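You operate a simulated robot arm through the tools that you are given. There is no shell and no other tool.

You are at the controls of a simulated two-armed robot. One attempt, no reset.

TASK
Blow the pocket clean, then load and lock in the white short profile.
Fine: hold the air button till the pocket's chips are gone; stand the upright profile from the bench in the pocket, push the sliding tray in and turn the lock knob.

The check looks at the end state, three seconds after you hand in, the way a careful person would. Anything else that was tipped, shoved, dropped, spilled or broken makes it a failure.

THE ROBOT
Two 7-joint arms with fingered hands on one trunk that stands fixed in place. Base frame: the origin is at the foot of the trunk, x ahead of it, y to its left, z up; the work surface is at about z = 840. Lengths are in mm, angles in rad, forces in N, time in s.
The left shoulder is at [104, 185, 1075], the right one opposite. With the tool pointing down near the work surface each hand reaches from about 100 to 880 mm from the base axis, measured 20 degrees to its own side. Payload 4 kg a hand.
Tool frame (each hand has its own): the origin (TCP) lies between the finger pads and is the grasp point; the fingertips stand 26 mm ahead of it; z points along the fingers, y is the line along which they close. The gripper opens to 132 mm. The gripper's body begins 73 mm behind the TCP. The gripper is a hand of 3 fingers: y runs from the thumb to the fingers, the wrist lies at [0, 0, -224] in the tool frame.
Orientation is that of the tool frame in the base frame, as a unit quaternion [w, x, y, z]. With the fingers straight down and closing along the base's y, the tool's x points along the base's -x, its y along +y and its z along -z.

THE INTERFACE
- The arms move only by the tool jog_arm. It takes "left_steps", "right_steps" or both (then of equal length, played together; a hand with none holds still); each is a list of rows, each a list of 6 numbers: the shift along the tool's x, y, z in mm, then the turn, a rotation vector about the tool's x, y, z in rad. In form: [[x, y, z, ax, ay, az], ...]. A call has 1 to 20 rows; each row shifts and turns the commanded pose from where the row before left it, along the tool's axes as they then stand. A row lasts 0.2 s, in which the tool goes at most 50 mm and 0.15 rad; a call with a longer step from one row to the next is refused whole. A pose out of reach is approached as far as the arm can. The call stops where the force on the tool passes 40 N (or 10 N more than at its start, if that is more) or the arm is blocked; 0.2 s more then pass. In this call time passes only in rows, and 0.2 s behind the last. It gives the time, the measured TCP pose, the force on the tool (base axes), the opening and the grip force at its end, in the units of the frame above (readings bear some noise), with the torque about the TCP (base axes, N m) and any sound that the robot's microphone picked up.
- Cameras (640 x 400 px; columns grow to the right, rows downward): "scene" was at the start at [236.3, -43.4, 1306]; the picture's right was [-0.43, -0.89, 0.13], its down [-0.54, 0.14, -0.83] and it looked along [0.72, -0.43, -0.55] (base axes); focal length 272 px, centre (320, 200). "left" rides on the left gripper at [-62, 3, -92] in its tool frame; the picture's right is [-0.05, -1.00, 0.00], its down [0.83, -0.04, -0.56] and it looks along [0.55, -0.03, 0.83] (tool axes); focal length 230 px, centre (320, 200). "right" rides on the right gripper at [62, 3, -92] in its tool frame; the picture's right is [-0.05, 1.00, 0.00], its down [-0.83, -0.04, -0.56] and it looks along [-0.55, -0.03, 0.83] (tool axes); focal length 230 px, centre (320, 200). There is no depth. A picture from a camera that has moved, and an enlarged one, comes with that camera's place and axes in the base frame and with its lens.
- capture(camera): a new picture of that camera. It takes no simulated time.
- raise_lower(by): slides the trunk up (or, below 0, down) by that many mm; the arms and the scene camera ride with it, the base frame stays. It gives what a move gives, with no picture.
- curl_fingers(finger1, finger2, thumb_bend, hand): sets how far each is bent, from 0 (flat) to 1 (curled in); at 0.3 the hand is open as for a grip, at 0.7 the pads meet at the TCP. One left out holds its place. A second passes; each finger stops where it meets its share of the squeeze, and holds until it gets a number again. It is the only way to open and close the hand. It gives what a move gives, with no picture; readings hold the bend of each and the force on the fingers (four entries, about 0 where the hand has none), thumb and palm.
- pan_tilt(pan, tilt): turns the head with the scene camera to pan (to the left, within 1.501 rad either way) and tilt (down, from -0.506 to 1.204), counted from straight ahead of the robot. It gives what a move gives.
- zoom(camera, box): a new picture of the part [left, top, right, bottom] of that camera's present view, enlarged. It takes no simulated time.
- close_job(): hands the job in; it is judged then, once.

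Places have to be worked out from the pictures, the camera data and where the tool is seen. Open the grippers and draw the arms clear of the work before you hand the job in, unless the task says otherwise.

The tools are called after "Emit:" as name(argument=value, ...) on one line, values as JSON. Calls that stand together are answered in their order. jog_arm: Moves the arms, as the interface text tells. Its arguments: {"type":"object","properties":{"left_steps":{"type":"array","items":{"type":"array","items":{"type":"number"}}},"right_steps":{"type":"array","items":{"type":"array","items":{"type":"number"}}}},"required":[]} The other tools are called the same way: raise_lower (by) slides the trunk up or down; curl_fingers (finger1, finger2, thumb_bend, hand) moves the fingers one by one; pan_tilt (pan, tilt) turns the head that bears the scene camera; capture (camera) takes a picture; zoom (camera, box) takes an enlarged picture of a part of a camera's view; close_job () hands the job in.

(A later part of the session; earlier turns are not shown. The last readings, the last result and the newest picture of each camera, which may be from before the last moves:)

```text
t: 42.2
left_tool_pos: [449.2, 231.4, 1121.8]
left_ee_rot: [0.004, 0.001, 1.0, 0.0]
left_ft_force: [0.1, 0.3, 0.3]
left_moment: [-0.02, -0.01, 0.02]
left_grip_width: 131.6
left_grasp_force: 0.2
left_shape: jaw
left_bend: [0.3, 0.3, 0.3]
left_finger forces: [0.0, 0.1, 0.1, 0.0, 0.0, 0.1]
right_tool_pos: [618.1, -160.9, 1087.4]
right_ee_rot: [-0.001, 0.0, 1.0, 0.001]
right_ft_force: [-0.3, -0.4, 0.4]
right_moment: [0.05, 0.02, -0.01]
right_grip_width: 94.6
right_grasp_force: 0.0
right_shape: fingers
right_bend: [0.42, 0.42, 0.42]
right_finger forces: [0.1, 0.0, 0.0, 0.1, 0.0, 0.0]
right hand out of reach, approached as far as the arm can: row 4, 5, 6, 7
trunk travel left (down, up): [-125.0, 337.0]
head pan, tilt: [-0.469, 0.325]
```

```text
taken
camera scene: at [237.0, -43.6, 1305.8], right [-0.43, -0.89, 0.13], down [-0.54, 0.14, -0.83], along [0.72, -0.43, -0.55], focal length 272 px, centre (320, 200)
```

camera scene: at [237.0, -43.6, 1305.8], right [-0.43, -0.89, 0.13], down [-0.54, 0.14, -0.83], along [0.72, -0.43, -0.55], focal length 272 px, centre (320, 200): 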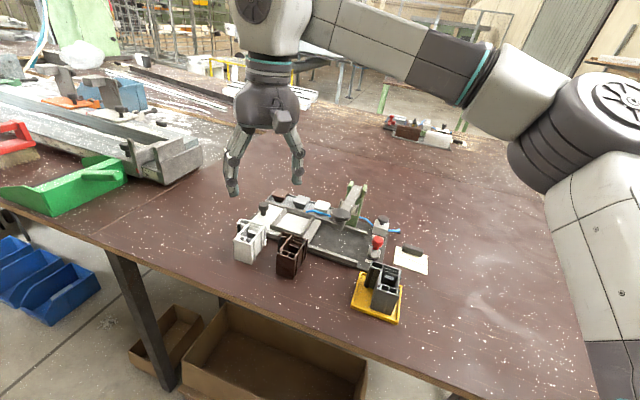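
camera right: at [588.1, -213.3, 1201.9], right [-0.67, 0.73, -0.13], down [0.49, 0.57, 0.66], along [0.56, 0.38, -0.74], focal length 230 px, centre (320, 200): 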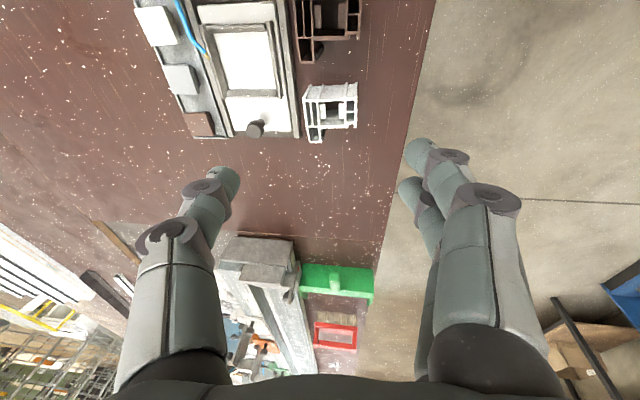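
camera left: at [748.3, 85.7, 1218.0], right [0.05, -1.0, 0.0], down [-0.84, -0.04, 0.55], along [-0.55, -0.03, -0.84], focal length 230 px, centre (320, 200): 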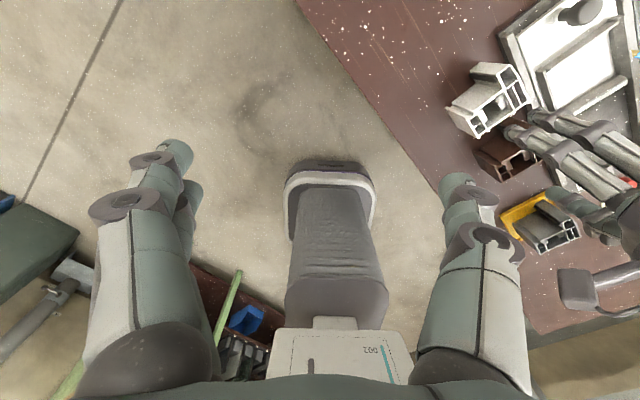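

The stop is consistent with the right upper arm being at a joint limit, so straight-down reach ends about 40 mm short of the profile, while leaning the hand lets the wrist stay back. I back off a little and turn the hand clockwise so its camera ends up on the side away from the lever, then I will lean it.

Emit:
jog_arm(right_steps=[[40, -28, 0, 0, 0, 0], [40, -28, 0, 0, 0, 0], [0, 0, 0, 0, 0, 0.146], [0, 0, 0, 0, 0, 0.146], [0, 0, 0, 0, 0, 0.146], [0, 0, 0, 0, 0, 0.146], [0, 0, 0, 0, 0, 0.146], [0, 0, 0, 0, 0, 0.146], [0, 0, 0, 0, 0, 0.146], [0, 0, 0, 0, 0, 0.146], [0, 0, 0, 0, 0, 0.146], [0, 0, 0, 0, 0, 0.146], [0, 0, 0, 0, 0, 0.146], [0, 0, 0, 0, 0, 0.146], [0, 0, 0, 0, 0, 0.146], [0, 0, 0, 0, 0, 0.146], [0, 0, 0, 0, 0, 0.146], [0, 0, 0, 0, 0, 0.146]])

Emit:
capture(camera="right")

Emit:
capture(camera="scene")

```text
t: 46.0
left_tool_pos: [449.2, 231.3, 1122.3]
left_ee_rot: [0.004, 0.0, 1.0, 0.0]
left_ft_force: [0.4, 0.6, -0.8]
left_moment: [-0.01, 0.02, 0.01]
left_grip_width: 132.0
left_grasp_force: 0.1
left_shape: jaw
left_bend: [0.3, 0.3, 0.3]
left_finger forces: [0.0, 0.1, 0.0, 0.1, 0.0, 0.0]
right_tool_pos: [562.2, -710.3, 1077.6]
right_ee_rot: [-0.004, 0.919, 0.394, 0.0]
right_ft_force: [0.5, -0.8, -0.5]
right_moment: [-0.01, 0.02, 0.0]
right_grip_width: 94.8
right_grasp_force: 0.1
right_shape: fingers
right_bend: [0.42, 0.42, 0.42]
right_finger forces: [0.0, 0.0, 0.1, 0.1, 0.1, 0.1]
right hand out of reach, approached as far as the arm can: row 9, 10, 11, 12, 13, 14, 15, 16, 17, 18
trunk travel left (down, up): [-125.0, 337.0]
head pan, tilt: [-0.469, 0.325]
```

```text
taken
camera right: at [606.4, -669.6, 1170.4], right [0.69, -0.73, -0.01], down [-0.6, -0.58, 0.55], along [-0.41, -0.38, -0.83], focal length 230 px, centre (320, 200)
```

right: 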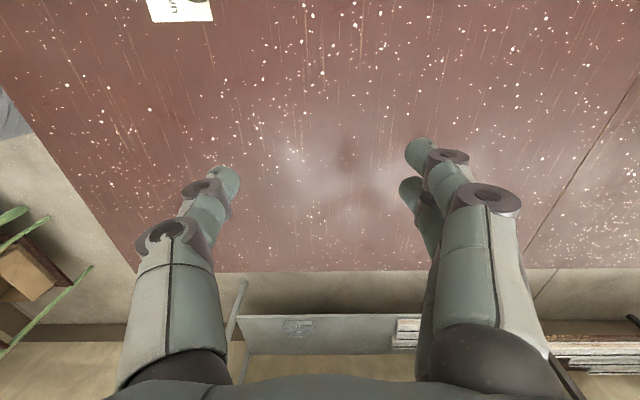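

```text
taken
camera scene: at [237.6, -44.3, 1305.6], right [-0.43, -0.89, 0.13], down [-0.54, 0.15, -0.83], along [0.72, -0.43, -0.55], focal length 272 px, centre (320, 200)
```

scene: 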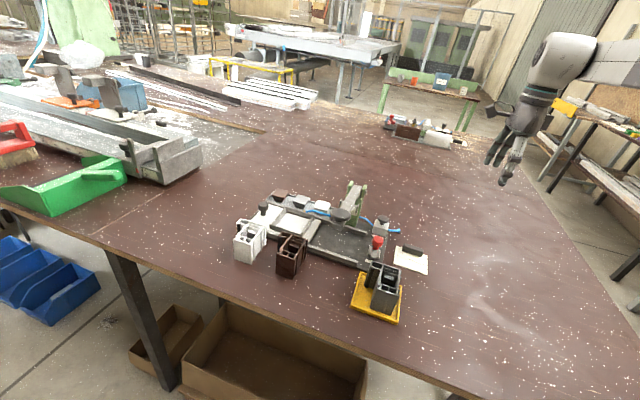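

The hand's roll has a lower stop near θ≈-58°, and the arm swung aside to honour the angle – nothing was touched. I turn the hand back counter-clockwise here in the open area to the 46° orientation.

Emit:
jog_arm(right_steps=[[0, 0, 0, 0, 0, -0.1475], [0, 0, 0, 0, 0, -0.1475], [0, 0, 0, 0, 0, -0.1475], [0, 0, 0, 0, 0, -0.1475], [0, 0, 0, 0, 0, -0.1475], [0, 0, 0, 0, 0, -0.1475], [0, 0, 0, 0, 0, -0.1475], [0, 0, 0, 0, 0, -0.1475], [0, 0, 0, 0, 0, -0.1475], [0, 0, 0, 0, 0, -0.1475], [0, 0, 0, 0, 0, -0.1475], [0, 0, 0, 0, 0, -0.1475], [0, 0, 0, 0, 0, -0.1475], [0, 0, 0, 0, 0, -0.1475], [0, 0, 0, 0, 0, -0.1475], [0, 0, 0, 0, 0, -0.1475]])

Emit:
capture(camera="scene")

```text
t: 49.4
left_tool_pos: [448.4, 232.4, 1121.6]
left_ee_rot: [0.005, 0.0, 1.0, 0.001]
left_ft_force: [-0.4, -0.3, 0.2]
left_moment: [-0.03, 0.0, 0.03]
left_grip_width: 132.0
left_grasp_force: 0.0
left_shape: jaw
left_bend: [0.3, 0.3, 0.3]
left_finger forces: [0.0, 0.0, 0.0, 0.0, 0.0, 0.0]
right_tool_pos: [560.6, -708.8, 1078.8]
right_ee_rot: [0.0, -0.013, 1.0, 0.0]
right_ft_force: [1.1, -0.3, 0.2]
right_moment: [0.02, 0.0, 0.0]
right_grip_width: 94.6
right_grasp_force: 0.2
right_shape: fingers
right_bend: [0.42, 0.42, 0.42]
right_finger forces: [0.1, 0.1, 0.1, 0.0, 0.0, 0.0]
trunk travel left (down, up): [-125.0, 337.0]
head pan, tilt: [-0.469, 0.325]
```

```text
taken
camera scene: at [236.3, -43.3, 1306.0], right [-0.43, -0.89, 0.13], down [-0.54, 0.14, -0.83], along [0.72, -0.43, -0.55], focal length 272 px, centre (320, 200)
```

scene: 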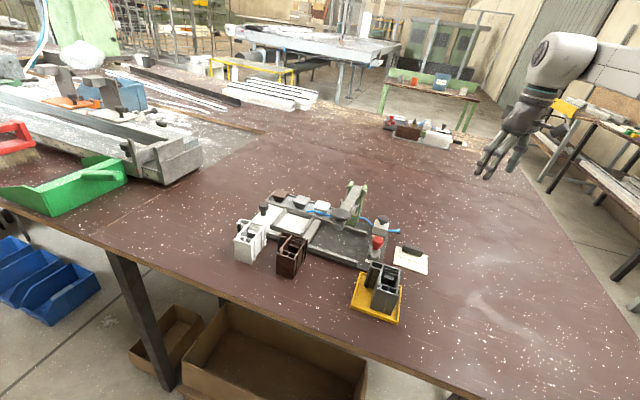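

Back to the straight pose with all clear. I bring the hand back in front of the bench (high, behind the lever), turn it to 46°, and lean it 0.2 rad.

Emit:
jog_arm(right_steps=[[10, 45, 0, 0, 0, 0], [10, 45, 0, 0, 0, 0], [10, 45, 0, 0, 0, 0], [10, 45, 0, 0, 0, 0], [10, 45, 0, 0, 0, 0], [10, 45, 0, 0, 0, 0], [10, 45, 0, 0, 0, 0], [10, 45, 0, 0, 0, 0], [10, 45, 0, 0, 0, 0], [10, 45, 0, 0, 0, 0], [0, 0, 0, 0, 0, -0.13], [0, 0, 0, 0, 0, -0.13], [0, 0, 0, 0, 0, -0.13], [0, 0, 0, 0, 0, -0.13], [0, 0, 0, 0, 0, -0.13], [0, 0, 0, 0, 0, -0.127], [0, 0, 0, 0, -0.1, 0], [0, 0, 0, 0, -0.1, 0]])

Emit:
capture(camera="scene")

```text
t: 53.2
left_tool_pos: [447.7, 232.6, 1122.4]
left_ee_rot: [0.005, 0.0, 1.0, 0.0]
left_ft_force: [0.4, -0.8, 0.5]
left_moment: [0.0, -0.04, 0.0]
left_grip_width: 131.7
left_grasp_force: 0.0
left_shape: jaw
left_bend: [0.3, 0.3, 0.3]
left_finger forces: [0.0, 0.0, 0.1, 0.0, 0.0, 0.1]
right_tool_pos: [449.6, -261.8, 1080.5]
right_ee_rot: [0.092, -0.388, 0.916, 0.04]
right_ft_force: [-0.1, -0.6, 0.6]
right_moment: [-0.02, -0.03, 0.02]
right_grip_width: 94.7
right_grasp_force: 0.0
right_shape: fingers
right_bend: [0.42, 0.42, 0.42]
right_finger forces: [0.1, 0.1, 0.0, 0.0, 0.1, 0.0]
trunk travel left (down, up): [-125.0, 337.0]
head pan, tilt: [-0.469, 0.325]
```

```text
taken
camera scene: at [236.0, -43.9, 1306.1], right [-0.43, -0.89, 0.13], down [-0.54, 0.14, -0.83], along [0.72, -0.43, -0.55], focal length 272 px, centre (320, 200)
```

scene: 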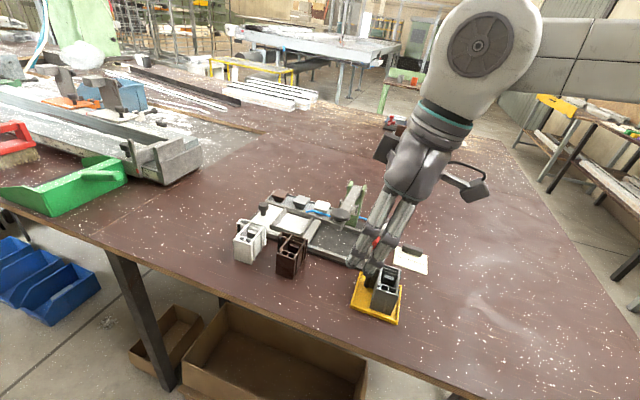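

The lean is right (z-axis (0.14,0.14,-0.98), yaw 45.9°). I move in two stages to above the white profile.

Emit:
jog_arm(right_steps=[[-36, -16.6, 11.5, 0, 0, 0], [-36, -16.6, 11.5, 0, 0, 0], [-36, -16.6, 11.5, 0, 0, 0], [-36, -16.6, 11.5, 0, 0, 0], [-36, -16.6, 11.5, 0, 0, 0], [-13.3, -4.9, 36.7, 0, 0, 0], [-13.3, -4.9, 36.7, 0, 0, 0], [-13.3, -4.9, 36.7, 0, 0, 0]])

Emit:
capture(camera="scene")

Emit:
capture(camera="right")

```text
t: 55.0
left_tool_pos: [449.9, 231.7, 1121.8]
left_ee_rot: [0.003, 0.0, 1.0, 0.0]
left_ft_force: [0.6, 0.4, 0.3]
left_moment: [0.03, 0.0, 0.03]
left_grip_width: 131.8
left_grasp_force: 0.0
left_shape: jaw
left_bend: [0.3, 0.3, 0.3]
left_finger forces: [0.0, 0.1, 0.0, 0.0, 0.0, 0.0]
right_tool_pos: [695.4, -150.7, 955.9]
right_ee_rot: [0.091, -0.387, 0.917, 0.041]
right_ft_force: [-0.4, 0.6, -0.3]
right_moment: [0.02, 0.02, 0.0]
right_grip_width: 94.7
right_grasp_force: 0.0
right_shape: fingers
right_bend: [0.42, 0.42, 0.42]
right_finger forces: [0.0, 0.0, 0.0, 0.1, 0.1, 0.0]
trunk travel left (down, up): [-125.0, 337.0]
head pan, tilt: [-0.469, 0.325]
```

```text
taken
camera scene: at [238.4, -43.4, 1305.4], right [-0.43, -0.89, 0.13], down [-0.54, 0.14, -0.83], along [0.72, -0.43, -0.55], focal length 272 px, centre (320, 200)
```

scene: 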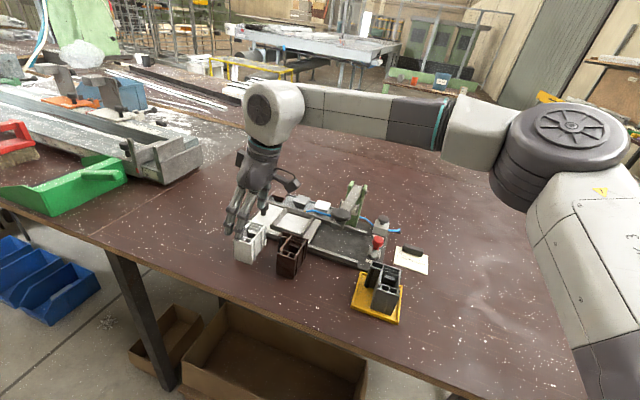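

```text
taken
camera right: at [638.4, -206.3, 1035.3], right [-0.68, 0.73, 0.01], down [0.52, 0.47, 0.71], along [0.51, 0.49, -0.71], focal length 230 px, centre (320, 200)
```

right: 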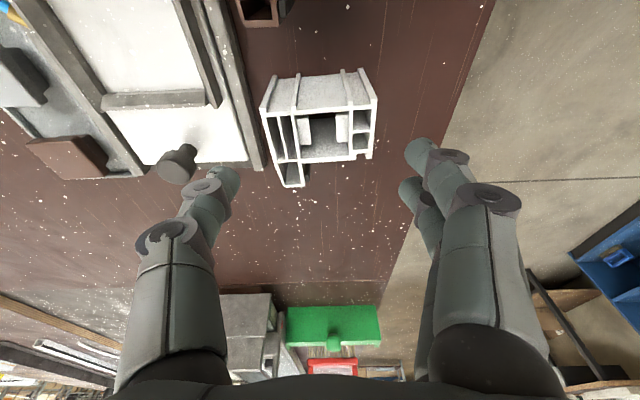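

The hand reaches the place with this lean. I check the alignment with enlarged views before coming down.

Emit:
zoom(camera="right", box=[230, 50, 410, 210])

Emit:
zoom(camera="scene", box=[200, 150, 320, 280])

```text
2.50 times, centred on (320, 130) of right
camera zoom: at [638.4, -206.3, 1035.3], right [-0.68, 0.73, 0.01], down [0.52, 0.47, 0.71], along [0.51, 0.49, -0.71], focal length 575 px, centre (320, 375)
```

zoom: 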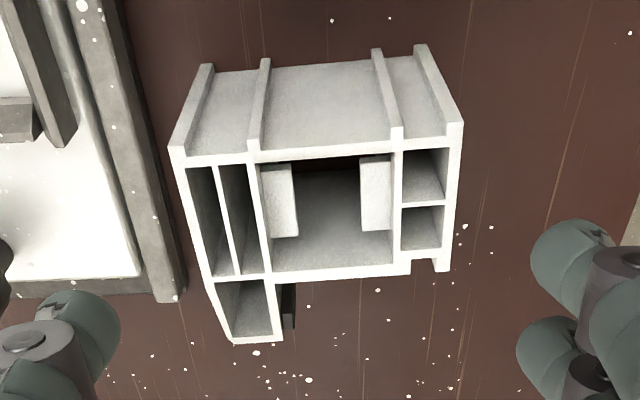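

```text
3.08 times, centred on (260, 215) of scene
camera zoom: at [238.4, -43.4, 1305.4], right [-0.43, -0.89, 0.13], down [-0.54, 0.14, -0.83], along [0.72, -0.43, -0.55], focal length 838 px, centre (505, 154)
```

zoom: 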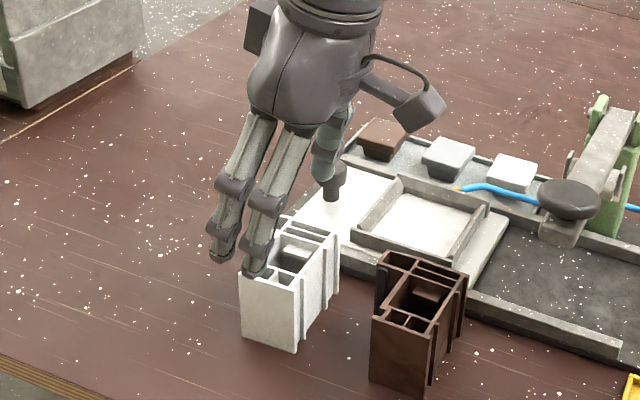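

Measured again, the grip centre is about (691.5,-153), so I correct by about 4.5 mm and come down part-way, with roughly 13 mm of free room on each side.

Emit:
jog_arm(right_steps=[[7.3, 1.1, 13.9, 0, 0, 0], [2, 0, 9.8, 0, 0, 0], [2, 0, 9.8, 0, 0, 0]])

Emit:
capture(camera="right")

Emit:
zoom(camera="scene", box=[210, 170, 310, 280])

```text
t: 55.8
left_tool_pos: [448.7, 232.6, 1121.9]
left_ee_rot: [0.005, 0.0, 1.0, 0.0]
left_ft_force: [-0.8, 1.0, -0.8]
left_moment: [-0.02, 0.01, 0.0]
left_grip_width: 132.0
left_grasp_force: 0.1
left_shape: jaw
left_bend: [0.3, 0.3, 0.3]
left_finger forces: [0.0, 0.1, 0.1, 0.0, 0.0, 0.0]
right_tool_pos: [688.8, -153.5, 926.1]
right_ee_rot: [0.091, -0.387, 0.917, 0.04]
right_ft_force: [-1.1, -0.3, 0.0]
right_moment: [0.0, -0.01, 0.02]
right_grip_width: 94.8
right_grasp_force: 0.1
right_shape: fingers
right_bend: [0.42, 0.42, 0.42]
right_finger forces: [0.0, 0.0, 0.1, 0.0, 0.0, 0.0]
trunk travel left (down, up): [-125.0, 337.0]
head pan, tilt: [-0.469, 0.325]
```

```text
taken
camera right: at [632.9, -208.1, 1002.6], right [-0.68, 0.73, 0.01], down [0.52, 0.47, 0.71], along [0.51, 0.49, -0.7], focal length 230 px, centre (320, 200)
```

right: 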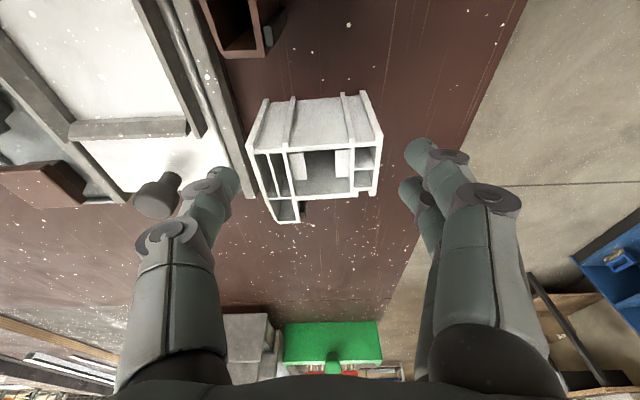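

```text
3.64 times, centred on (260, 225) of scene
camera zoom: at [236.3, -43.2, 1306.0], right [-0.43, -0.89, 0.13], down [-0.54, 0.14, -0.83], along [0.72, -0.43, -0.55], focal length 990 px, centre (538, 109)
```

zoom: 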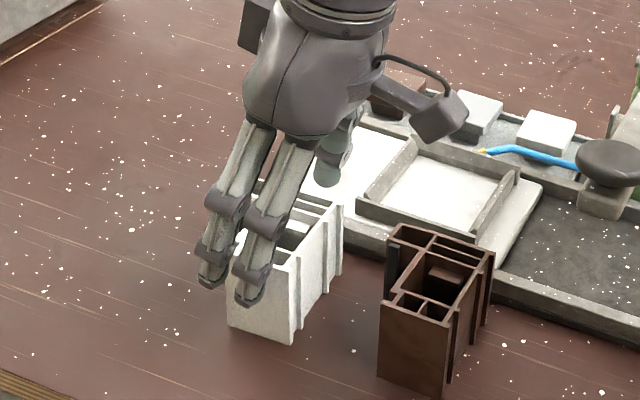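

The fingers straddle the profile evenly. I lower the rest of the way to TCP z ≈ 891.

Emit:
jog_arm(right_steps=[[2, 0, 9.8, 0, 0, 0], [2, 0, 9.8, 0, 0, 0], [2, 0, 9.8, 0, 0, 0], [1, 0, 4.9, 0, 0, 0]])

Emit:
capture(camera="right")

Emit:
zoom(camera="scene", box=[210, 170, 310, 280])

```text
t: 56.8
left_tool_pos: [447.2, 232.4, 1122.5]
left_ee_rot: [0.006, 0.0, 1.0, -0.002]
left_ft_force: [-0.5, 0.4, 0.2]
left_moment: [-0.01, -0.02, 0.02]
left_grip_width: 131.9
left_grasp_force: 0.0
left_shape: jaw
left_bend: [0.3, 0.3, 0.3]
left_finger forces: [0.0, 0.0, 0.1, 0.0, 0.0, 0.0]
right_tool_pos: [689.8, -152.3, 891.2]
right_ee_rot: [0.094, -0.388, 0.916, 0.04]
right_ft_force: [0.0, 1.2, 7.9]
right_moment: [-0.33, -0.33, 0.01]
right_grip_width: 95.5
right_grasp_force: 4.2
right_shape: fingers
right_bend: [0.42, 0.42, 0.42]
right_finger forces: [0.0, 0.1, 0.0, 0.1, 8.3, 0.0]
trunk travel left (down, up): [-125.0, 337.0]
head pan, tilt: [-0.469, 0.325]
```

```text
taken
camera right: at [632.1, -207.4, 970.0], right [-0.68, 0.73, 0.01], down [0.52, 0.47, 0.71], along [0.52, 0.49, -0.7], focal length 230 px, centre (320, 200)
```

right: 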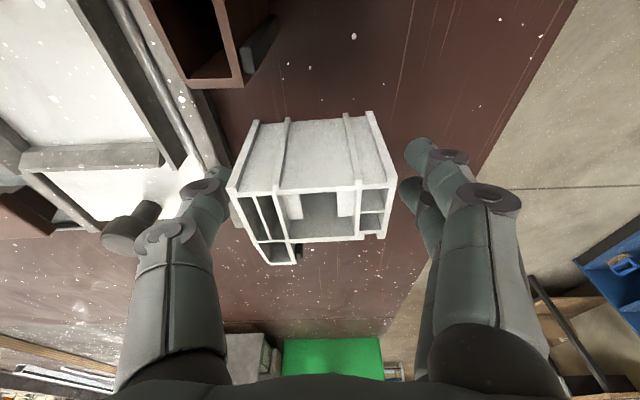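

```text
3.64 times, centred on (260, 225) of scene
camera zoom: at [234.9, -42.7, 1306.6], right [-0.43, -0.89, 0.13], down [-0.54, 0.14, -0.83], along [0.72, -0.43, -0.55], focal length 990 px, centre (538, 109)
```

zoom: 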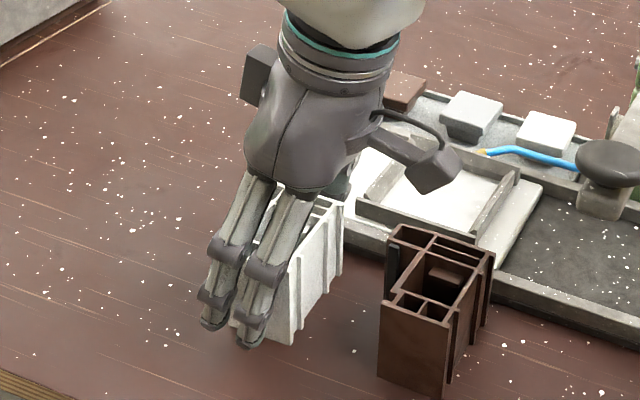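

The thumb tip rests lightly on the rail (8 N up), so I raise 5 mm and close the fingers gently around the profile.

Emit:
jog_arm(right_steps=[[-1, 0, -4.9, 0, 0, 0]])

Emit:
curl_fingers(hand="right", finger1=0.46, finger2=0.46, thumb_bend=0.46)

Emit:
zoom(camera="right", box=[180, 90, 460, 290])

```text
t: 57.2
left_tool_pos: [449.1, 231.7, 1121.1]
left_ee_rot: [0.004, 0.0, 1.0, 0.0]
left_ft_force: [-0.4, -0.3, 0.7]
left_moment: [-0.02, 0.01, -0.02]
left_grip_width: 131.8
left_grasp_force: 0.1
left_shape: jaw
left_bend: [0.3, 0.3, 0.3]
left_finger forces: [0.0, 0.0, 0.0, 0.0, 0.1, 0.1]
right_tool_pos: [689.1, -154.8, 892.9]
right_ee_rot: [0.091, -0.387, 0.917, 0.04]
right_ft_force: [-0.3, 0.2, -0.2]
right_moment: [-0.02, 0.0, 0.02]
right_grip_width: 95.0
right_grasp_force: 0.1
right_shape: fingers
right_bend: [0.42, 0.42, 0.42]
right_finger forces: [0.1, 0.0, 0.0, 0.1, 0.0, 0.1]
trunk travel left (down, up): [-125.0, 337.0]
head pan, tilt: [-0.469, 0.325]
```

```text
t: 58.2
left_tool_pos: [447.9, 232.5, 1121.6]
left_ee_rot: [0.004, 0.0, 1.0, 0.0]
left_ft_force: [0.0, 0.0, -0.2]
left_moment: [0.0, -0.01, 0.01]
left_grip_width: 131.9
left_grasp_force: 0.0
left_shape: jaw
left_bend: [0.3, 0.3, 0.3]
left_finger forces: [0.0, 0.0, 0.1, 0.1, 0.0, 0.0]
right_tool_pos: [689.2, -154.2, 893.4]
right_ee_rot: [0.092, -0.387, 0.917, 0.04]
right_ft_force: [0.0, 0.4, 0.3]
right_moment: [0.02, 0.01, -0.02]
right_grip_width: 82.2
right_grasp_force: 0.0
right_shape: fingers
right_bend: [0.46, 0.46, 0.46]
right_finger forces: [0.0, 0.0, 0.1, 0.0, 0.0, 0.0]
trunk travel left (down, up): [-125.0, 337.0]
head pan, tilt: [-0.469, 0.325]
```

```text
2.00 times, centred on (320, 190) of right
camera zoom: at [632.7, -208.2, 973.0], right [-0.68, 0.73, 0.01], down [0.52, 0.47, 0.71], along [0.51, 0.49, -0.7], focal length 460 px, centre (320, 220)
```

zoom: 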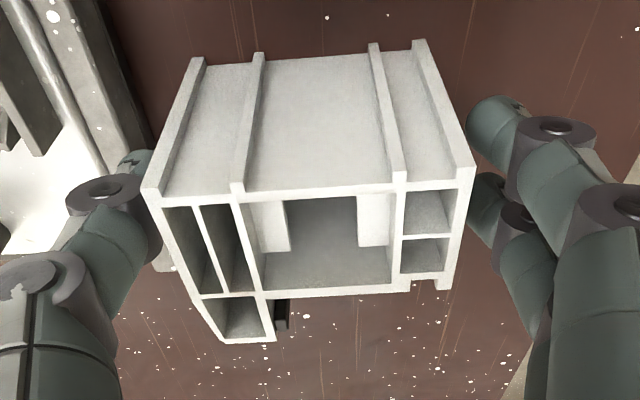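

No load now and about 8 mm room on both sides. I close the fingers onto the profile's flat faces.

Emit:
curl_fingers(hand="right", finger1=0.6, finger2=0.6, thumb_bend=0.6)

Emit:
zoom(camera="right", box=[180, 90, 460, 290])

Emit:
zoom(camera="scene", box=[210, 170, 310, 280])

```text
t: 59.2
left_tool_pos: [447.8, 231.4, 1122.1]
left_ee_rot: [0.004, 0.0, 1.0, 0.001]
left_ft_force: [0.7, -0.1, 0.3]
left_moment: [-0.01, 0.02, -0.04]
left_grip_width: 132.1
left_grasp_force: 0.1
left_shape: jaw
left_bend: [0.3, 0.3, 0.3]
left_finger forces: [0.1, 0.0, 0.0, 0.0, 0.0, 0.0]
right_tool_pos: [688.8, -154.1, 894.1]
right_ee_rot: [0.092, -0.387, 0.917, 0.04]
right_ft_force: [-0.5, -0.4, -0.1]
right_moment: [-0.01, 0.01, 0.03]
right_grip_width: 67.6
right_grasp_force: 14.1
right_shape: fingers
right_bend: [0.51, 0.5, 0.54]
right_finger forces: [7.0, 7.1, 0.0, 0.0, 13.7, 0.0]
trunk travel left (down, up): [-125.0, 337.0]
head pan, tilt: [-0.469, 0.325]
```

```text
2.00 times, centred on (320, 190) of right
camera zoom: at [632.7, -208.2, 972.9], right [-0.68, 0.73, 0.01], down [0.52, 0.47, 0.71], along [0.51, 0.49, -0.7], focal length 460 px, centre (320, 220)
```

zoom: 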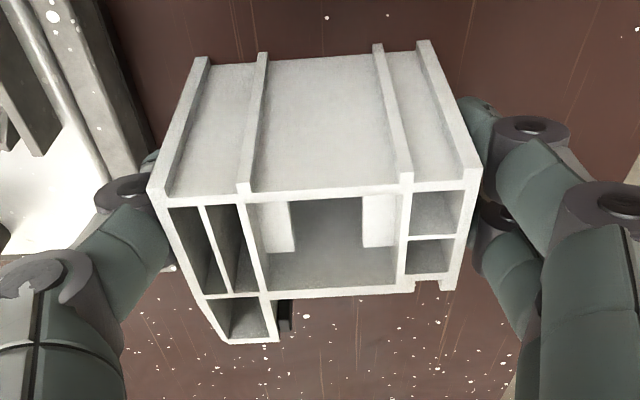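

```text
3.64 times, centred on (260, 225) of scene
camera zoom: at [236.4, -43.2, 1306.0], right [-0.43, -0.89, 0.13], down [-0.54, 0.14, -0.83], along [0.72, -0.43, -0.55], focal length 990 px, centre (538, 109)
```

zoom: 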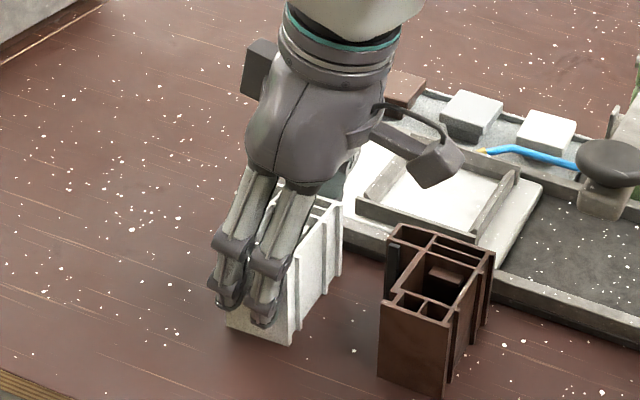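

The profile is held with 14 N, its near face parallel to the tool. I lift it straight up a little, while the left hand comes back to its viewing place high on the left.

Emit:
jog_arm(left_steps=[[-34.6, -21.3, 0, 0, 0, 0], [-34.6, -21.3, 0, 0, 0, 0], [-34.6, -21.3, 0, 0, 0, 0], [-34.6, -21.3, 0, 0, 0, 0], [-34.6, -21.3, 0, 0, 0, 0], [-34.6, -21.3, 0, 0, 0, 0], [-34.6, -21.3, 0, 0, 0, 0]], right_steps=[[-1, 0, -4.9, 0, 0, 0], [-2, 0, -9.8, 0, 0, 0], [-2, 0, -9.8, 0, 0, 0], [-2, 0, -9.8, 0, 0, 0], [-2, 0, -9.8, 0, 0, 0], [-2, 0, -9.8, 0, 0, 0], [-2, 0, -9.8, 0, 0, 0]])

Emit:
capture(camera="left")

Emit:
zoom(camera="scene", box=[210, 140, 390, 280])

Emit:
zoom(camera="right", box=[180, 90, 460, 290])

```text
t: 60.8
left_tool_pos: [690.5, 80.5, 1125.2]
left_ee_rot: [0.004, 0.0, 1.0, 0.002]
left_ft_force: [0.6, -0.3, 0.3]
left_moment: [0.01, 0.02, -0.02]
left_grip_width: 131.9
left_grasp_force: 0.1
left_shape: jaw
left_bend: [0.3, 0.3, 0.3]
left_finger forces: [0.0, 0.0, 0.0, 0.0, 0.1, 0.1]
right_tool_pos: [691.8, -155.5, 959.6]
right_ee_rot: [0.092, -0.387, 0.917, 0.041]
right_ft_force: [-0.4, 0.0, -1.1]
right_moment: [-0.02, 0.03, -0.01]
right_grip_width: 67.6
right_grasp_force: 13.9
right_shape: fingers
right_bend: [0.51, 0.5, 0.54]
right_finger forces: [6.8, 6.8, 0.0, 0.0, 13.7, 0.1]
trunk travel left (down, up): [-125.0, 337.0]
head pan, tilt: [-0.469, 0.325]
```

```text
taken
camera left: at [752.1, 85.1, 1218.0], right [0.05, -1.0, 0.0], down [-0.84, -0.04, 0.55], along [-0.55, -0.03, -0.84], focal length 230 px, centre (320, 200)
```

left: 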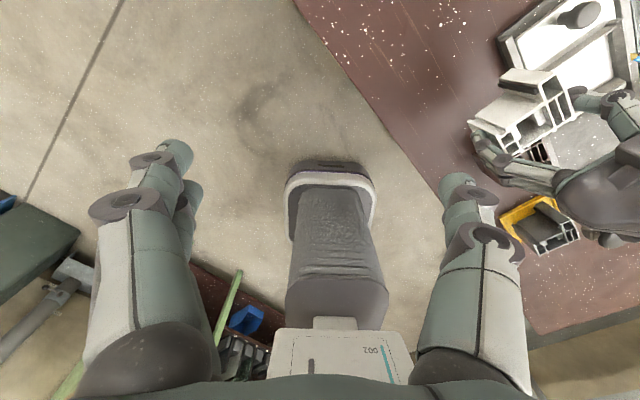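

```text
2.86 times, centred on (300, 210) of scene
camera zoom: at [236.9, -44.9, 1305.8], right [-0.43, -0.89, 0.13], down [-0.54, 0.15, -0.83], along [0.72, -0.43, -0.55], focal length 778 px, centre (377, 171)
```

zoom: 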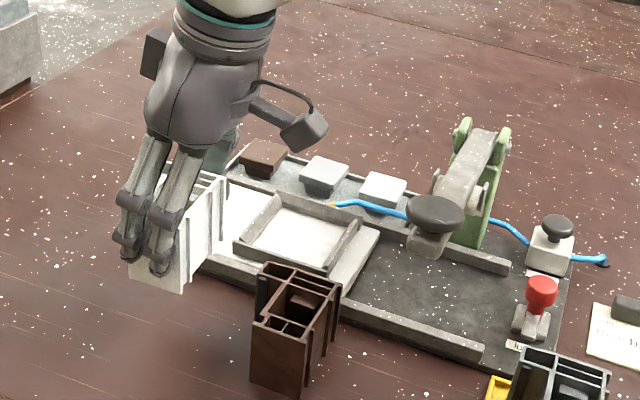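

```text
2.00 times, centred on (320, 190) of right
camera zoom: at [633.1, -209.9, 1037.6], right [-0.68, 0.73, 0.01], down [0.52, 0.47, 0.71], along [0.51, 0.49, -0.7], focal length 460 px, centre (320, 220)
```

zoom: 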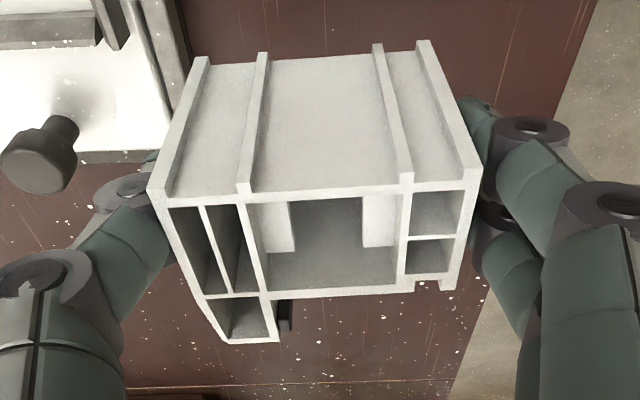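

The profile came up cleanly, no slipping. Before carrying it in I measure the lever more exactly, since the hand's camera will pass near it.

Emit:
zoom(camera="scene", box=[325, 175, 385, 235])

Emit:
zoom(camera="left", box=[540, 20, 640, 160])

```text
6.67 times, centred on (355, 205) of scene
camera zoom: at [236.9, -44.9, 1305.8], right [-0.43, -0.89, 0.13], down [-0.54, 0.15, -0.83], along [0.72, -0.43, -0.55], focal length 1816 px, centre (87, 167)
```

zoom: 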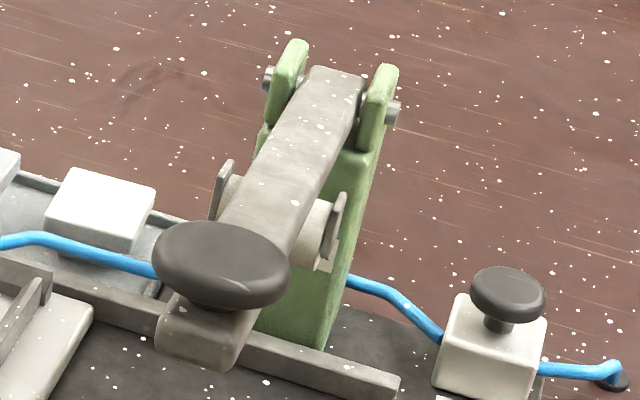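

```text
2.86 times, centred on (590, 90) of left
camera zoom: at [752.1, 85.1, 1218.0], right [0.05, -1.0, 0.0], down [-0.84, -0.04, 0.55], along [-0.55, -0.03, -0.84], focal length 657 px, centre (-451, 514)
```

zoom: 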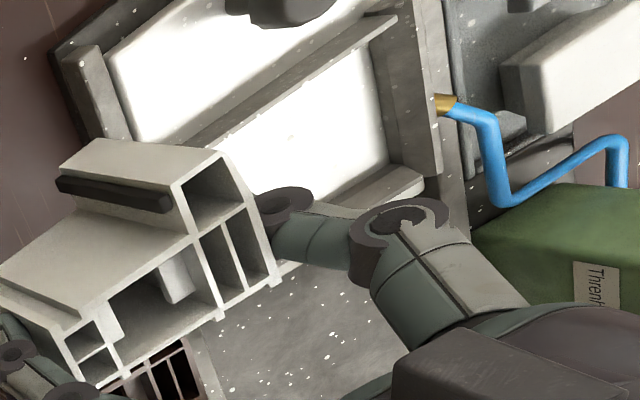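

The lever's roller plate sits at about z 950–968 close to where the leaning hand's camera would end up, so a grip with no lean is safer. I set the profile down on free bench nearer the robot (about (620,-125)), where the hand reaches without leaning, to take a fresh grip.

Emit:
jog_arm(right_steps=[[-2, 0, -9.8, 0, 0, 0], [13, 24.1, -2.5, 0, 0, 0], [13, 24.1, -2.5, 0, 0, 0], [12.2, 24, -2.4, 0, 0, 0], [2, 0, 9.8, 0, 0, 0], [2, 0, 9.8, 0, 0, 0]])

Emit:
capture(camera="left")

Emit:
zoom(camera="scene", box=[180, 170, 340, 310])

Emit:
capture(camera="right")

```text
t: 62.2
left_tool_pos: [690.6, 83.6, 1124.7]
left_ee_rot: [0.005, 0.0, 1.0, 0.0]
left_ft_force: [-0.2, -0.6, 0.0]
left_moment: [0.0, 0.02, 0.0]
left_grip_width: 131.9
left_grasp_force: 0.0
left_shape: jaw
left_bend: [0.3, 0.3, 0.3]
left_finger forces: [0.0, 0.0, 0.0, 0.0, 0.0, 0.0]
right_tool_pos: [611.3, -131.3, 948.8]
right_ee_rot: [0.092, -0.388, 0.916, 0.041]
right_ft_force: [0.1, -0.5, -0.4]
right_moment: [-0.01, 0.03, -0.01]
right_grip_width: 67.6
right_grasp_force: 13.5
right_shape: fingers
right_bend: [0.51, 0.5, 0.54]
right_finger forces: [6.8, 6.8, 0.0, 0.0, 13.7, 0.0]
trunk travel left (down, up): [-125.0, 337.0]
head pan, tilt: [-0.469, 0.325]
```

```text
taken
camera left: at [751.7, 86.7, 1217.9], right [0.05, -1.0, 0.0], down [-0.84, -0.04, 0.55], along [-0.55, -0.03, -0.84], focal length 230 px, centre (320, 200)
```

left: 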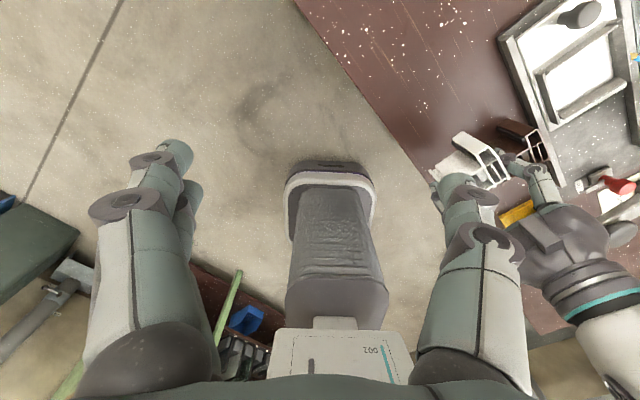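

```text
2.86 times, centred on (260, 240) of scene
camera zoom: at [236.7, -43.3, 1305.9], right [-0.43, -0.89, 0.13], down [-0.54, 0.14, -0.83], along [0.72, -0.43, -0.55], focal length 778 px, centre (491, 86)
```

zoom: 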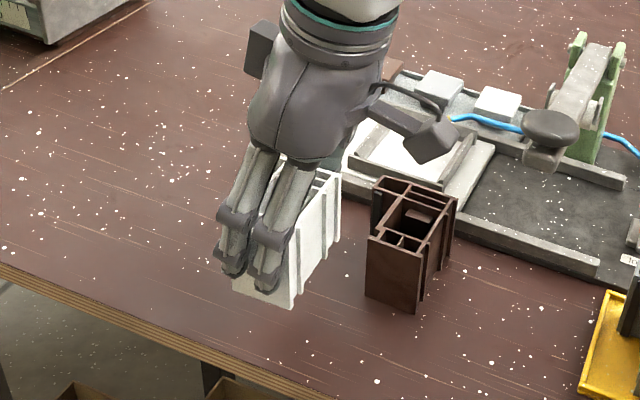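

```text
taken
camera right: at [553.8, -185.9, 1027.1], right [-0.68, 0.73, 0.01], down [0.52, 0.47, 0.71], along [0.51, 0.49, -0.7], focal length 230 px, centre (320, 200)
```

right: 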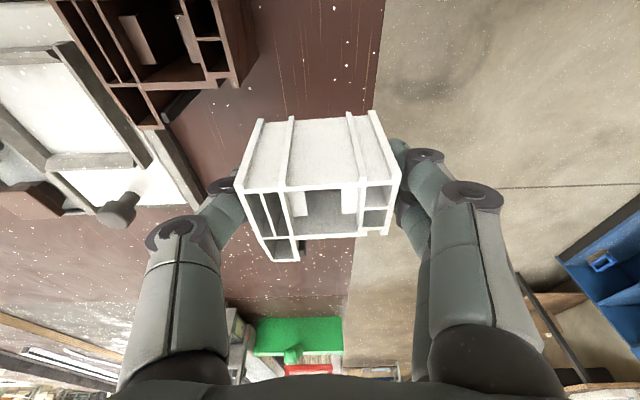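

The spot is on the bench with about 17–20 mm to the edge and clear of the brown profile. I shift 5 mm inward and lower to just above the bench.

Emit:
jog_arm(right_steps=[[2, -5, 9.8, 0, 0, 0], [2, 0, 9.8, 0, 0, 0], [2, 0, 9.8, 0, 0, 0], [2, 0, 9.8, 0, 0, 0], [1.6, 0, 7.8, 0, 0, 0]])

Emit:
zoom(camera="scene", box=[180, 200, 320, 310])

Emit:
zoom(camera="left", box=[420, 80, 580, 220])

```text
t: 63.4
left_tool_pos: [691.2, 83.4, 1125.6]
left_ee_rot: [0.004, 0.001, 1.0, 0.001]
left_ft_force: [-0.4, 1.5, 0.2]
left_moment: [0.02, -0.02, 0.0]
left_grip_width: 132.1
left_grasp_force: 0.0
left_shape: jaw
left_bend: [0.3, 0.3, 0.3]
left_finger forces: [0.0, 0.0, 0.1, 0.0, 0.1, 0.1]
right_tool_pos: [615.0, -135.5, 900.8]
right_ee_rot: [0.092, -0.387, 0.917, 0.04]
right_ft_force: [-0.1, 0.1, -0.7]
right_moment: [0.0, -0.02, -0.01]
right_grip_width: 67.5
right_grasp_force: 13.9
right_shape: fingers
right_bend: [0.51, 0.5, 0.54]
right_finger forces: [6.8, 6.9, 0.1, 0.1, 13.6, 0.0]
trunk travel left (down, up): [-125.0, 337.0]
head pan, tilt: [-0.469, 0.325]
```

```text
3.64 times, centred on (250, 255) of scene
camera zoom: at [236.6, -43.3, 1305.9], right [-0.43, -0.89, 0.13], down [-0.54, 0.14, -0.83], along [0.72, -0.43, -0.55], focal length 990 px, centre (574, 0)
```

zoom: 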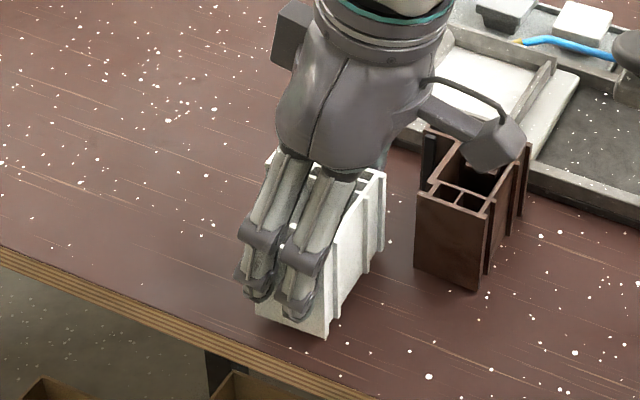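

```text
2.86 times, centred on (500, 150) of left
camera zoom: at [751.6, 86.8, 1218.0], right [0.05, -1.0, 0.0], down [-0.84, -0.04, 0.55], along [-0.55, -0.03, -0.84], focal length 657 px, centre (-194, 343)
```

zoom: 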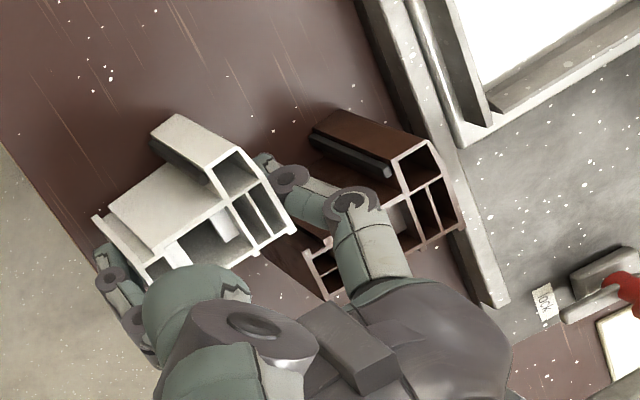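

About 7 mm to go. I lower in small steps and watch for the touch.

Emit:
jog_arm(right_steps=[[0.8, 0, 3.9, 0, 0, 0], [0.3, 0, 1.5, 0, 0, 0], [0.3, 0, 1.5, 0, 0, 0]])

```text
t: 64.2
left_tool_pos: [690.5, 82.8, 1125.7]
left_ee_rot: [0.006, 0.0, 1.0, 0.0]
left_ft_force: [-0.1, 0.6, -0.2]
left_moment: [-0.01, -0.03, 0.0]
left_grip_width: 132.0
left_grasp_force: 0.1
left_shape: jaw
left_bend: [0.3, 0.3, 0.3]
left_finger forces: [0.0, 0.0, 0.0, 0.0, 0.1, 0.1]
right_tool_pos: [613.6, -135.3, 895.2]
right_ee_rot: [0.092, -0.387, 0.917, 0.04]
right_ft_force: [0.8, -0.6, 1.8]
right_moment: [0.01, 0.04, 0.01]
right_grip_width: 67.5
right_grasp_force: 13.3
right_shape: fingers
right_bend: [0.51, 0.51, 0.54]
right_finger forces: [6.7, 6.8, 0.1, 0.0, 14.1, 0.0]
trunk travel left (down, up): [-125.0, 337.0]
head pan, tilt: [-0.469, 0.325]
```

A light touch (+1.8 N) shows at z ≈ 895. One more millimetre to seat it, then I open the fingers.

Emit:
jog_arm(right_steps=[[0.2, 0, 0.9, 0, 0, 0]])

Emit:
curl_fingers(hand="right", finger1=0.45, finger2=0.45, thumb_bend=0.47)

Emit:
zoom(camera="scene", box=[180, 200, 320, 310])

Emit:
zoom(camera="right", box=[180, 90, 460, 290])

```text
t: 64.6
left_tool_pos: [691.0, 83.0, 1126.0]
left_ee_rot: [0.005, 0.0, 1.0, 0.0]
left_ft_force: [0.4, 0.4, -0.9]
left_moment: [0.01, 0.0, 0.02]
left_grip_width: 132.1
left_grasp_force: 0.0
left_shape: jaw
left_bend: [0.3, 0.3, 0.3]
left_finger forces: [0.1, 0.1, 0.0, 0.0, 0.0, 0.0]
right_tool_pos: [614.9, -135.3, 893.7]
right_ee_rot: [0.093, -0.387, 0.916, 0.041]
right_ft_force: [-0.4, -1.3, 5.4]
right_moment: [0.01, 0.05, 0.0]
right_grip_width: 67.6
right_grasp_force: 14.1
right_shape: fingers
right_bend: [0.51, 0.51, 0.54]
right_finger forces: [7.0, 7.1, 0.0, 0.0, 14.3, 0.1]
trunk travel left (down, up): [-125.0, 337.0]
head pan, tilt: [-0.469, 0.325]
```

```text
t: 65.6
left_tool_pos: [688.7, 84.1, 1125.0]
left_ee_rot: [0.004, -0.001, 1.0, 0.0]
left_ft_force: [0.1, 1.6, -0.7]
left_moment: [0.02, -0.02, 0.0]
left_grip_width: 131.9
left_grasp_force: 0.1
left_shape: jaw
left_bend: [0.3, 0.3, 0.3]
left_finger forces: [0.1, 0.1, 0.1, 0.1, 0.1, 0.1]
right_tool_pos: [613.9, -135.0, 892.7]
right_ee_rot: [0.092, -0.387, 0.916, 0.04]
right_ft_force: [0.2, -0.5, 0.1]
right_moment: [0.07, 0.03, 0.04]
right_grip_width: 80.4
right_grasp_force: 0.1
right_shape: fingers
right_bend: [0.45, 0.45, 0.47]
right_finger forces: [0.1, 0.0, 0.0, 0.1, 0.0, 0.1]
trunk travel left (down, up): [-125.0, 337.0]
head pan, tilt: [-0.469, 0.325]
```

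```text
3.64 times, centred on (250, 255) of scene
camera zoom: at [236.4, -43.2, 1306.0], right [-0.43, -0.89, 0.13], down [-0.54, 0.14, -0.83], along [0.72, -0.43, -0.55], focal length 990 px, centre (574, 0)
```

zoom: 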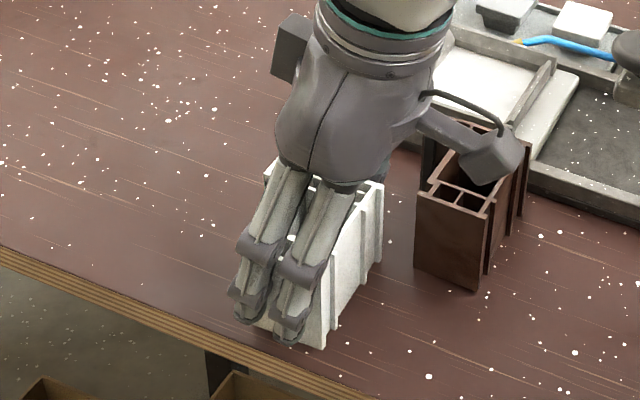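

```text
2.00 times, centred on (320, 190) of right
camera zoom: at [557.2, -189.4, 971.5], right [-0.68, 0.73, 0.01], down [0.52, 0.47, 0.71], along [0.51, 0.49, -0.7], focal length 460 px, centre (320, 220)
```

zoom: 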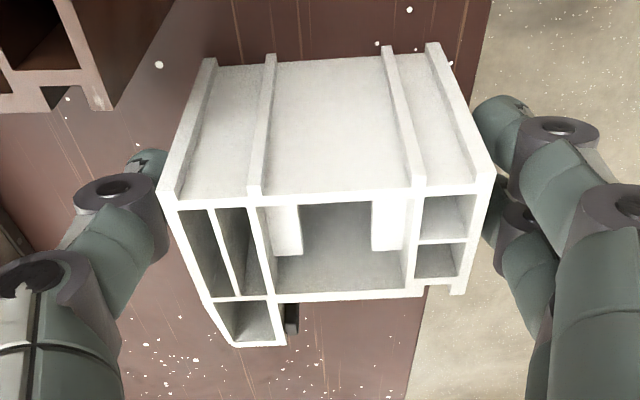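

The profile stands freely on the bench. I lift the hand straight up, take out the lean, and prepare for a vertical grip.

Emit:
jog_arm(right_steps=[[-2, 0, -9.8, 0, 0, 0], [-2, 0, -9.8, 0, 0, 0], [-2, 0, -9.8, 0, 0, 0], [-2, 0, -9.8, 0, 0, 0], [-2, 0, -9.8, 0, 0, 0], [-2, 0, -9.8, 0, 0, 0], [0, 0, 0, 0, 0.1, 0], [0, 0, 0, 0, 0.1, 0]])

Emit:
capture(camera="right")

Emit:
zoom(camera="scene", box=[180, 180, 320, 310])

```text
t: 67.4
left_tool_pos: [691.5, 82.6, 1123.3]
left_ee_rot: [0.005, 0.0, 1.0, 0.0]
left_ft_force: [-0.2, 0.6, -0.5]
left_moment: [0.03, 0.01, -0.01]
left_grip_width: 131.8
left_grasp_force: 0.1
left_shape: jaw
left_bend: [0.3, 0.3, 0.3]
left_finger forces: [0.1, 0.0, 0.0, 0.0, 0.0, 0.0]
right_tool_pos: [615.8, -134.5, 952.0]
right_ee_rot: [-0.002, -0.388, 0.922, 0.001]
right_ft_force: [0.5, 1.0, 0.7]
right_moment: [-0.01, 0.02, -0.01]
right_grip_width: 80.9
right_grasp_force: 0.0
right_shape: fingers
right_bend: [0.45, 0.45, 0.47]
right_finger forces: [0.1, 0.0, 0.0, 0.0, 0.0, 0.0]
trunk travel left (down, up): [-125.0, 337.0]
head pan, tilt: [-0.469, 0.325]
```

```text
taken
camera right: at [570.7, -177.3, 1044.6], right [-0.68, 0.73, 0.0], down [0.61, 0.56, 0.55], along [0.4, 0.38, -0.83], focal length 230 px, centre (320, 200)
```

right: 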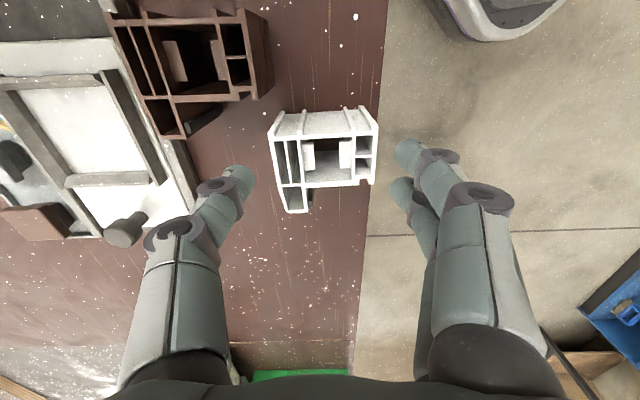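

```text
3.08 times, centred on (250, 245) of scene
camera zoom: at [237.8, -43.4, 1305.5], right [-0.43, -0.89, 0.13], down [-0.54, 0.14, -0.83], along [0.72, -0.43, -0.55], focal length 838 px, centre (535, 62)
```

zoom: 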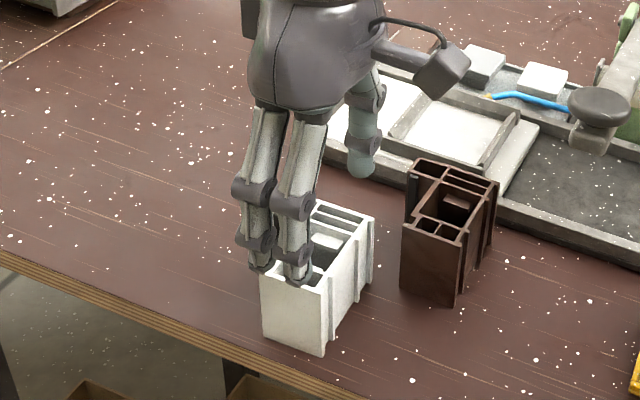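

The hand is vertical and within reach. I even out the finger opening, shift 3.5 mm toward the near side and come down around the profile.

Emit:
curl_fingers(hand="right", finger1=0.44, finger2=0.44, thumb_bend=0.44)

Emit:
jog_arm(right_steps=[[1.5, 3.5, 10, 0, 0, 0], [0, 0, 10, 0, 0, 0]])

Emit:
zoom(camera="right", box=[180, 90, 460, 290])

Emit:
zoom(camera="left", box=[420, 80, 580, 220])

```text
t: 68.4
left_tool_pos: [691.4, 83.3, 1125.9]
left_ee_rot: [0.004, 0.0, 1.0, 0.0]
left_ft_force: [0.3, 0.3, -0.7]
left_moment: [0.01, -0.03, -0.02]
left_grip_width: 131.9
left_grasp_force: 0.0
left_shape: jaw
left_bend: [0.3, 0.3, 0.3]
left_finger forces: [0.0, 0.1, 0.1, 0.0, 0.1, 0.0]
right_tool_pos: [615.0, -134.7, 953.9]
right_ee_rot: [-0.001, -0.389, 0.921, 0.001]
right_ft_force: [-0.2, -0.4, -0.2]
right_moment: [-0.01, -0.01, 0.01]
right_grip_width: 87.3
right_grasp_force: 0.0
right_shape: fingers
right_bend: [0.44, 0.44, 0.44]
right_finger forces: [0.1, 0.0, 0.1, 0.0, 0.0, 0.0]
trunk travel left (down, up): [-125.0, 337.0]
head pan, tilt: [-0.469, 0.325]
```

```text
t: 69.0
left_tool_pos: [690.0, 81.7, 1124.7]
left_ee_rot: [0.004, 0.001, 1.0, -0.001]
left_ft_force: [0.5, -0.2, 0.0]
left_moment: [0.0, 0.0, 0.0]
left_grip_width: 131.7
left_grasp_force: 0.0
left_shape: jaw
left_bend: [0.3, 0.3, 0.3]
left_finger forces: [0.1, 0.0, 0.0, 0.0, 0.0, 0.1]
right_tool_pos: [612.3, -132.9, 934.5]
right_ee_rot: [0.0, -0.389, 0.921, 0.001]
right_ft_force: [0.3, -0.6, -0.2]
right_moment: [0.0, 0.0, -0.01]
right_grip_width: 87.2
right_grasp_force: 0.1
right_shape: fingers
right_bend: [0.44, 0.44, 0.44]
right_finger forces: [0.0, 0.1, 0.0, 0.0, 0.1, 0.0]
trunk travel left (down, up): [-125.0, 337.0]
head pan, tilt: [-0.469, 0.325]
```

```text
2.00 times, centred on (320, 190) of right
camera zoom: at [565.9, -176.2, 1025.2], right [-0.68, 0.73, 0.0], down [0.61, 0.56, 0.56], along [0.41, 0.38, -0.83], focal length 460 px, centre (320, 220)
```

zoom: 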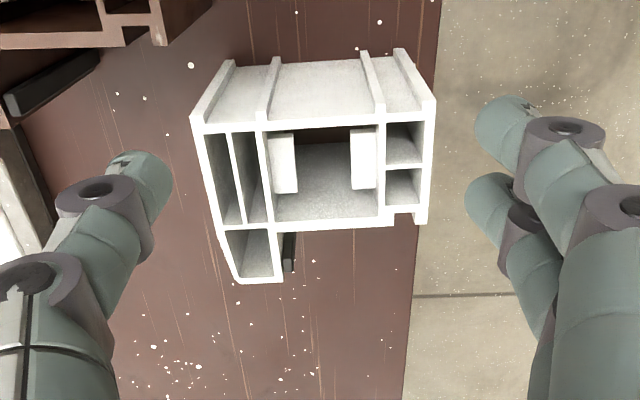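

```text
2.86 times, centred on (500, 150) of left
camera zoom: at [751.8, 86.7, 1217.9], right [0.05, -1.0, 0.0], down [-0.84, -0.04, 0.55], along [-0.55, -0.03, -0.84], focal length 657 px, centre (-194, 343)
```

zoom: 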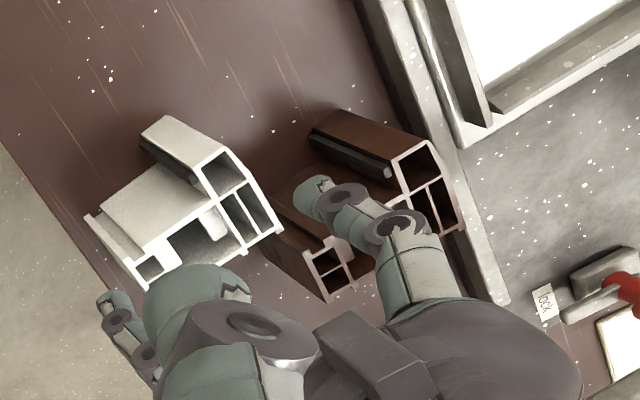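

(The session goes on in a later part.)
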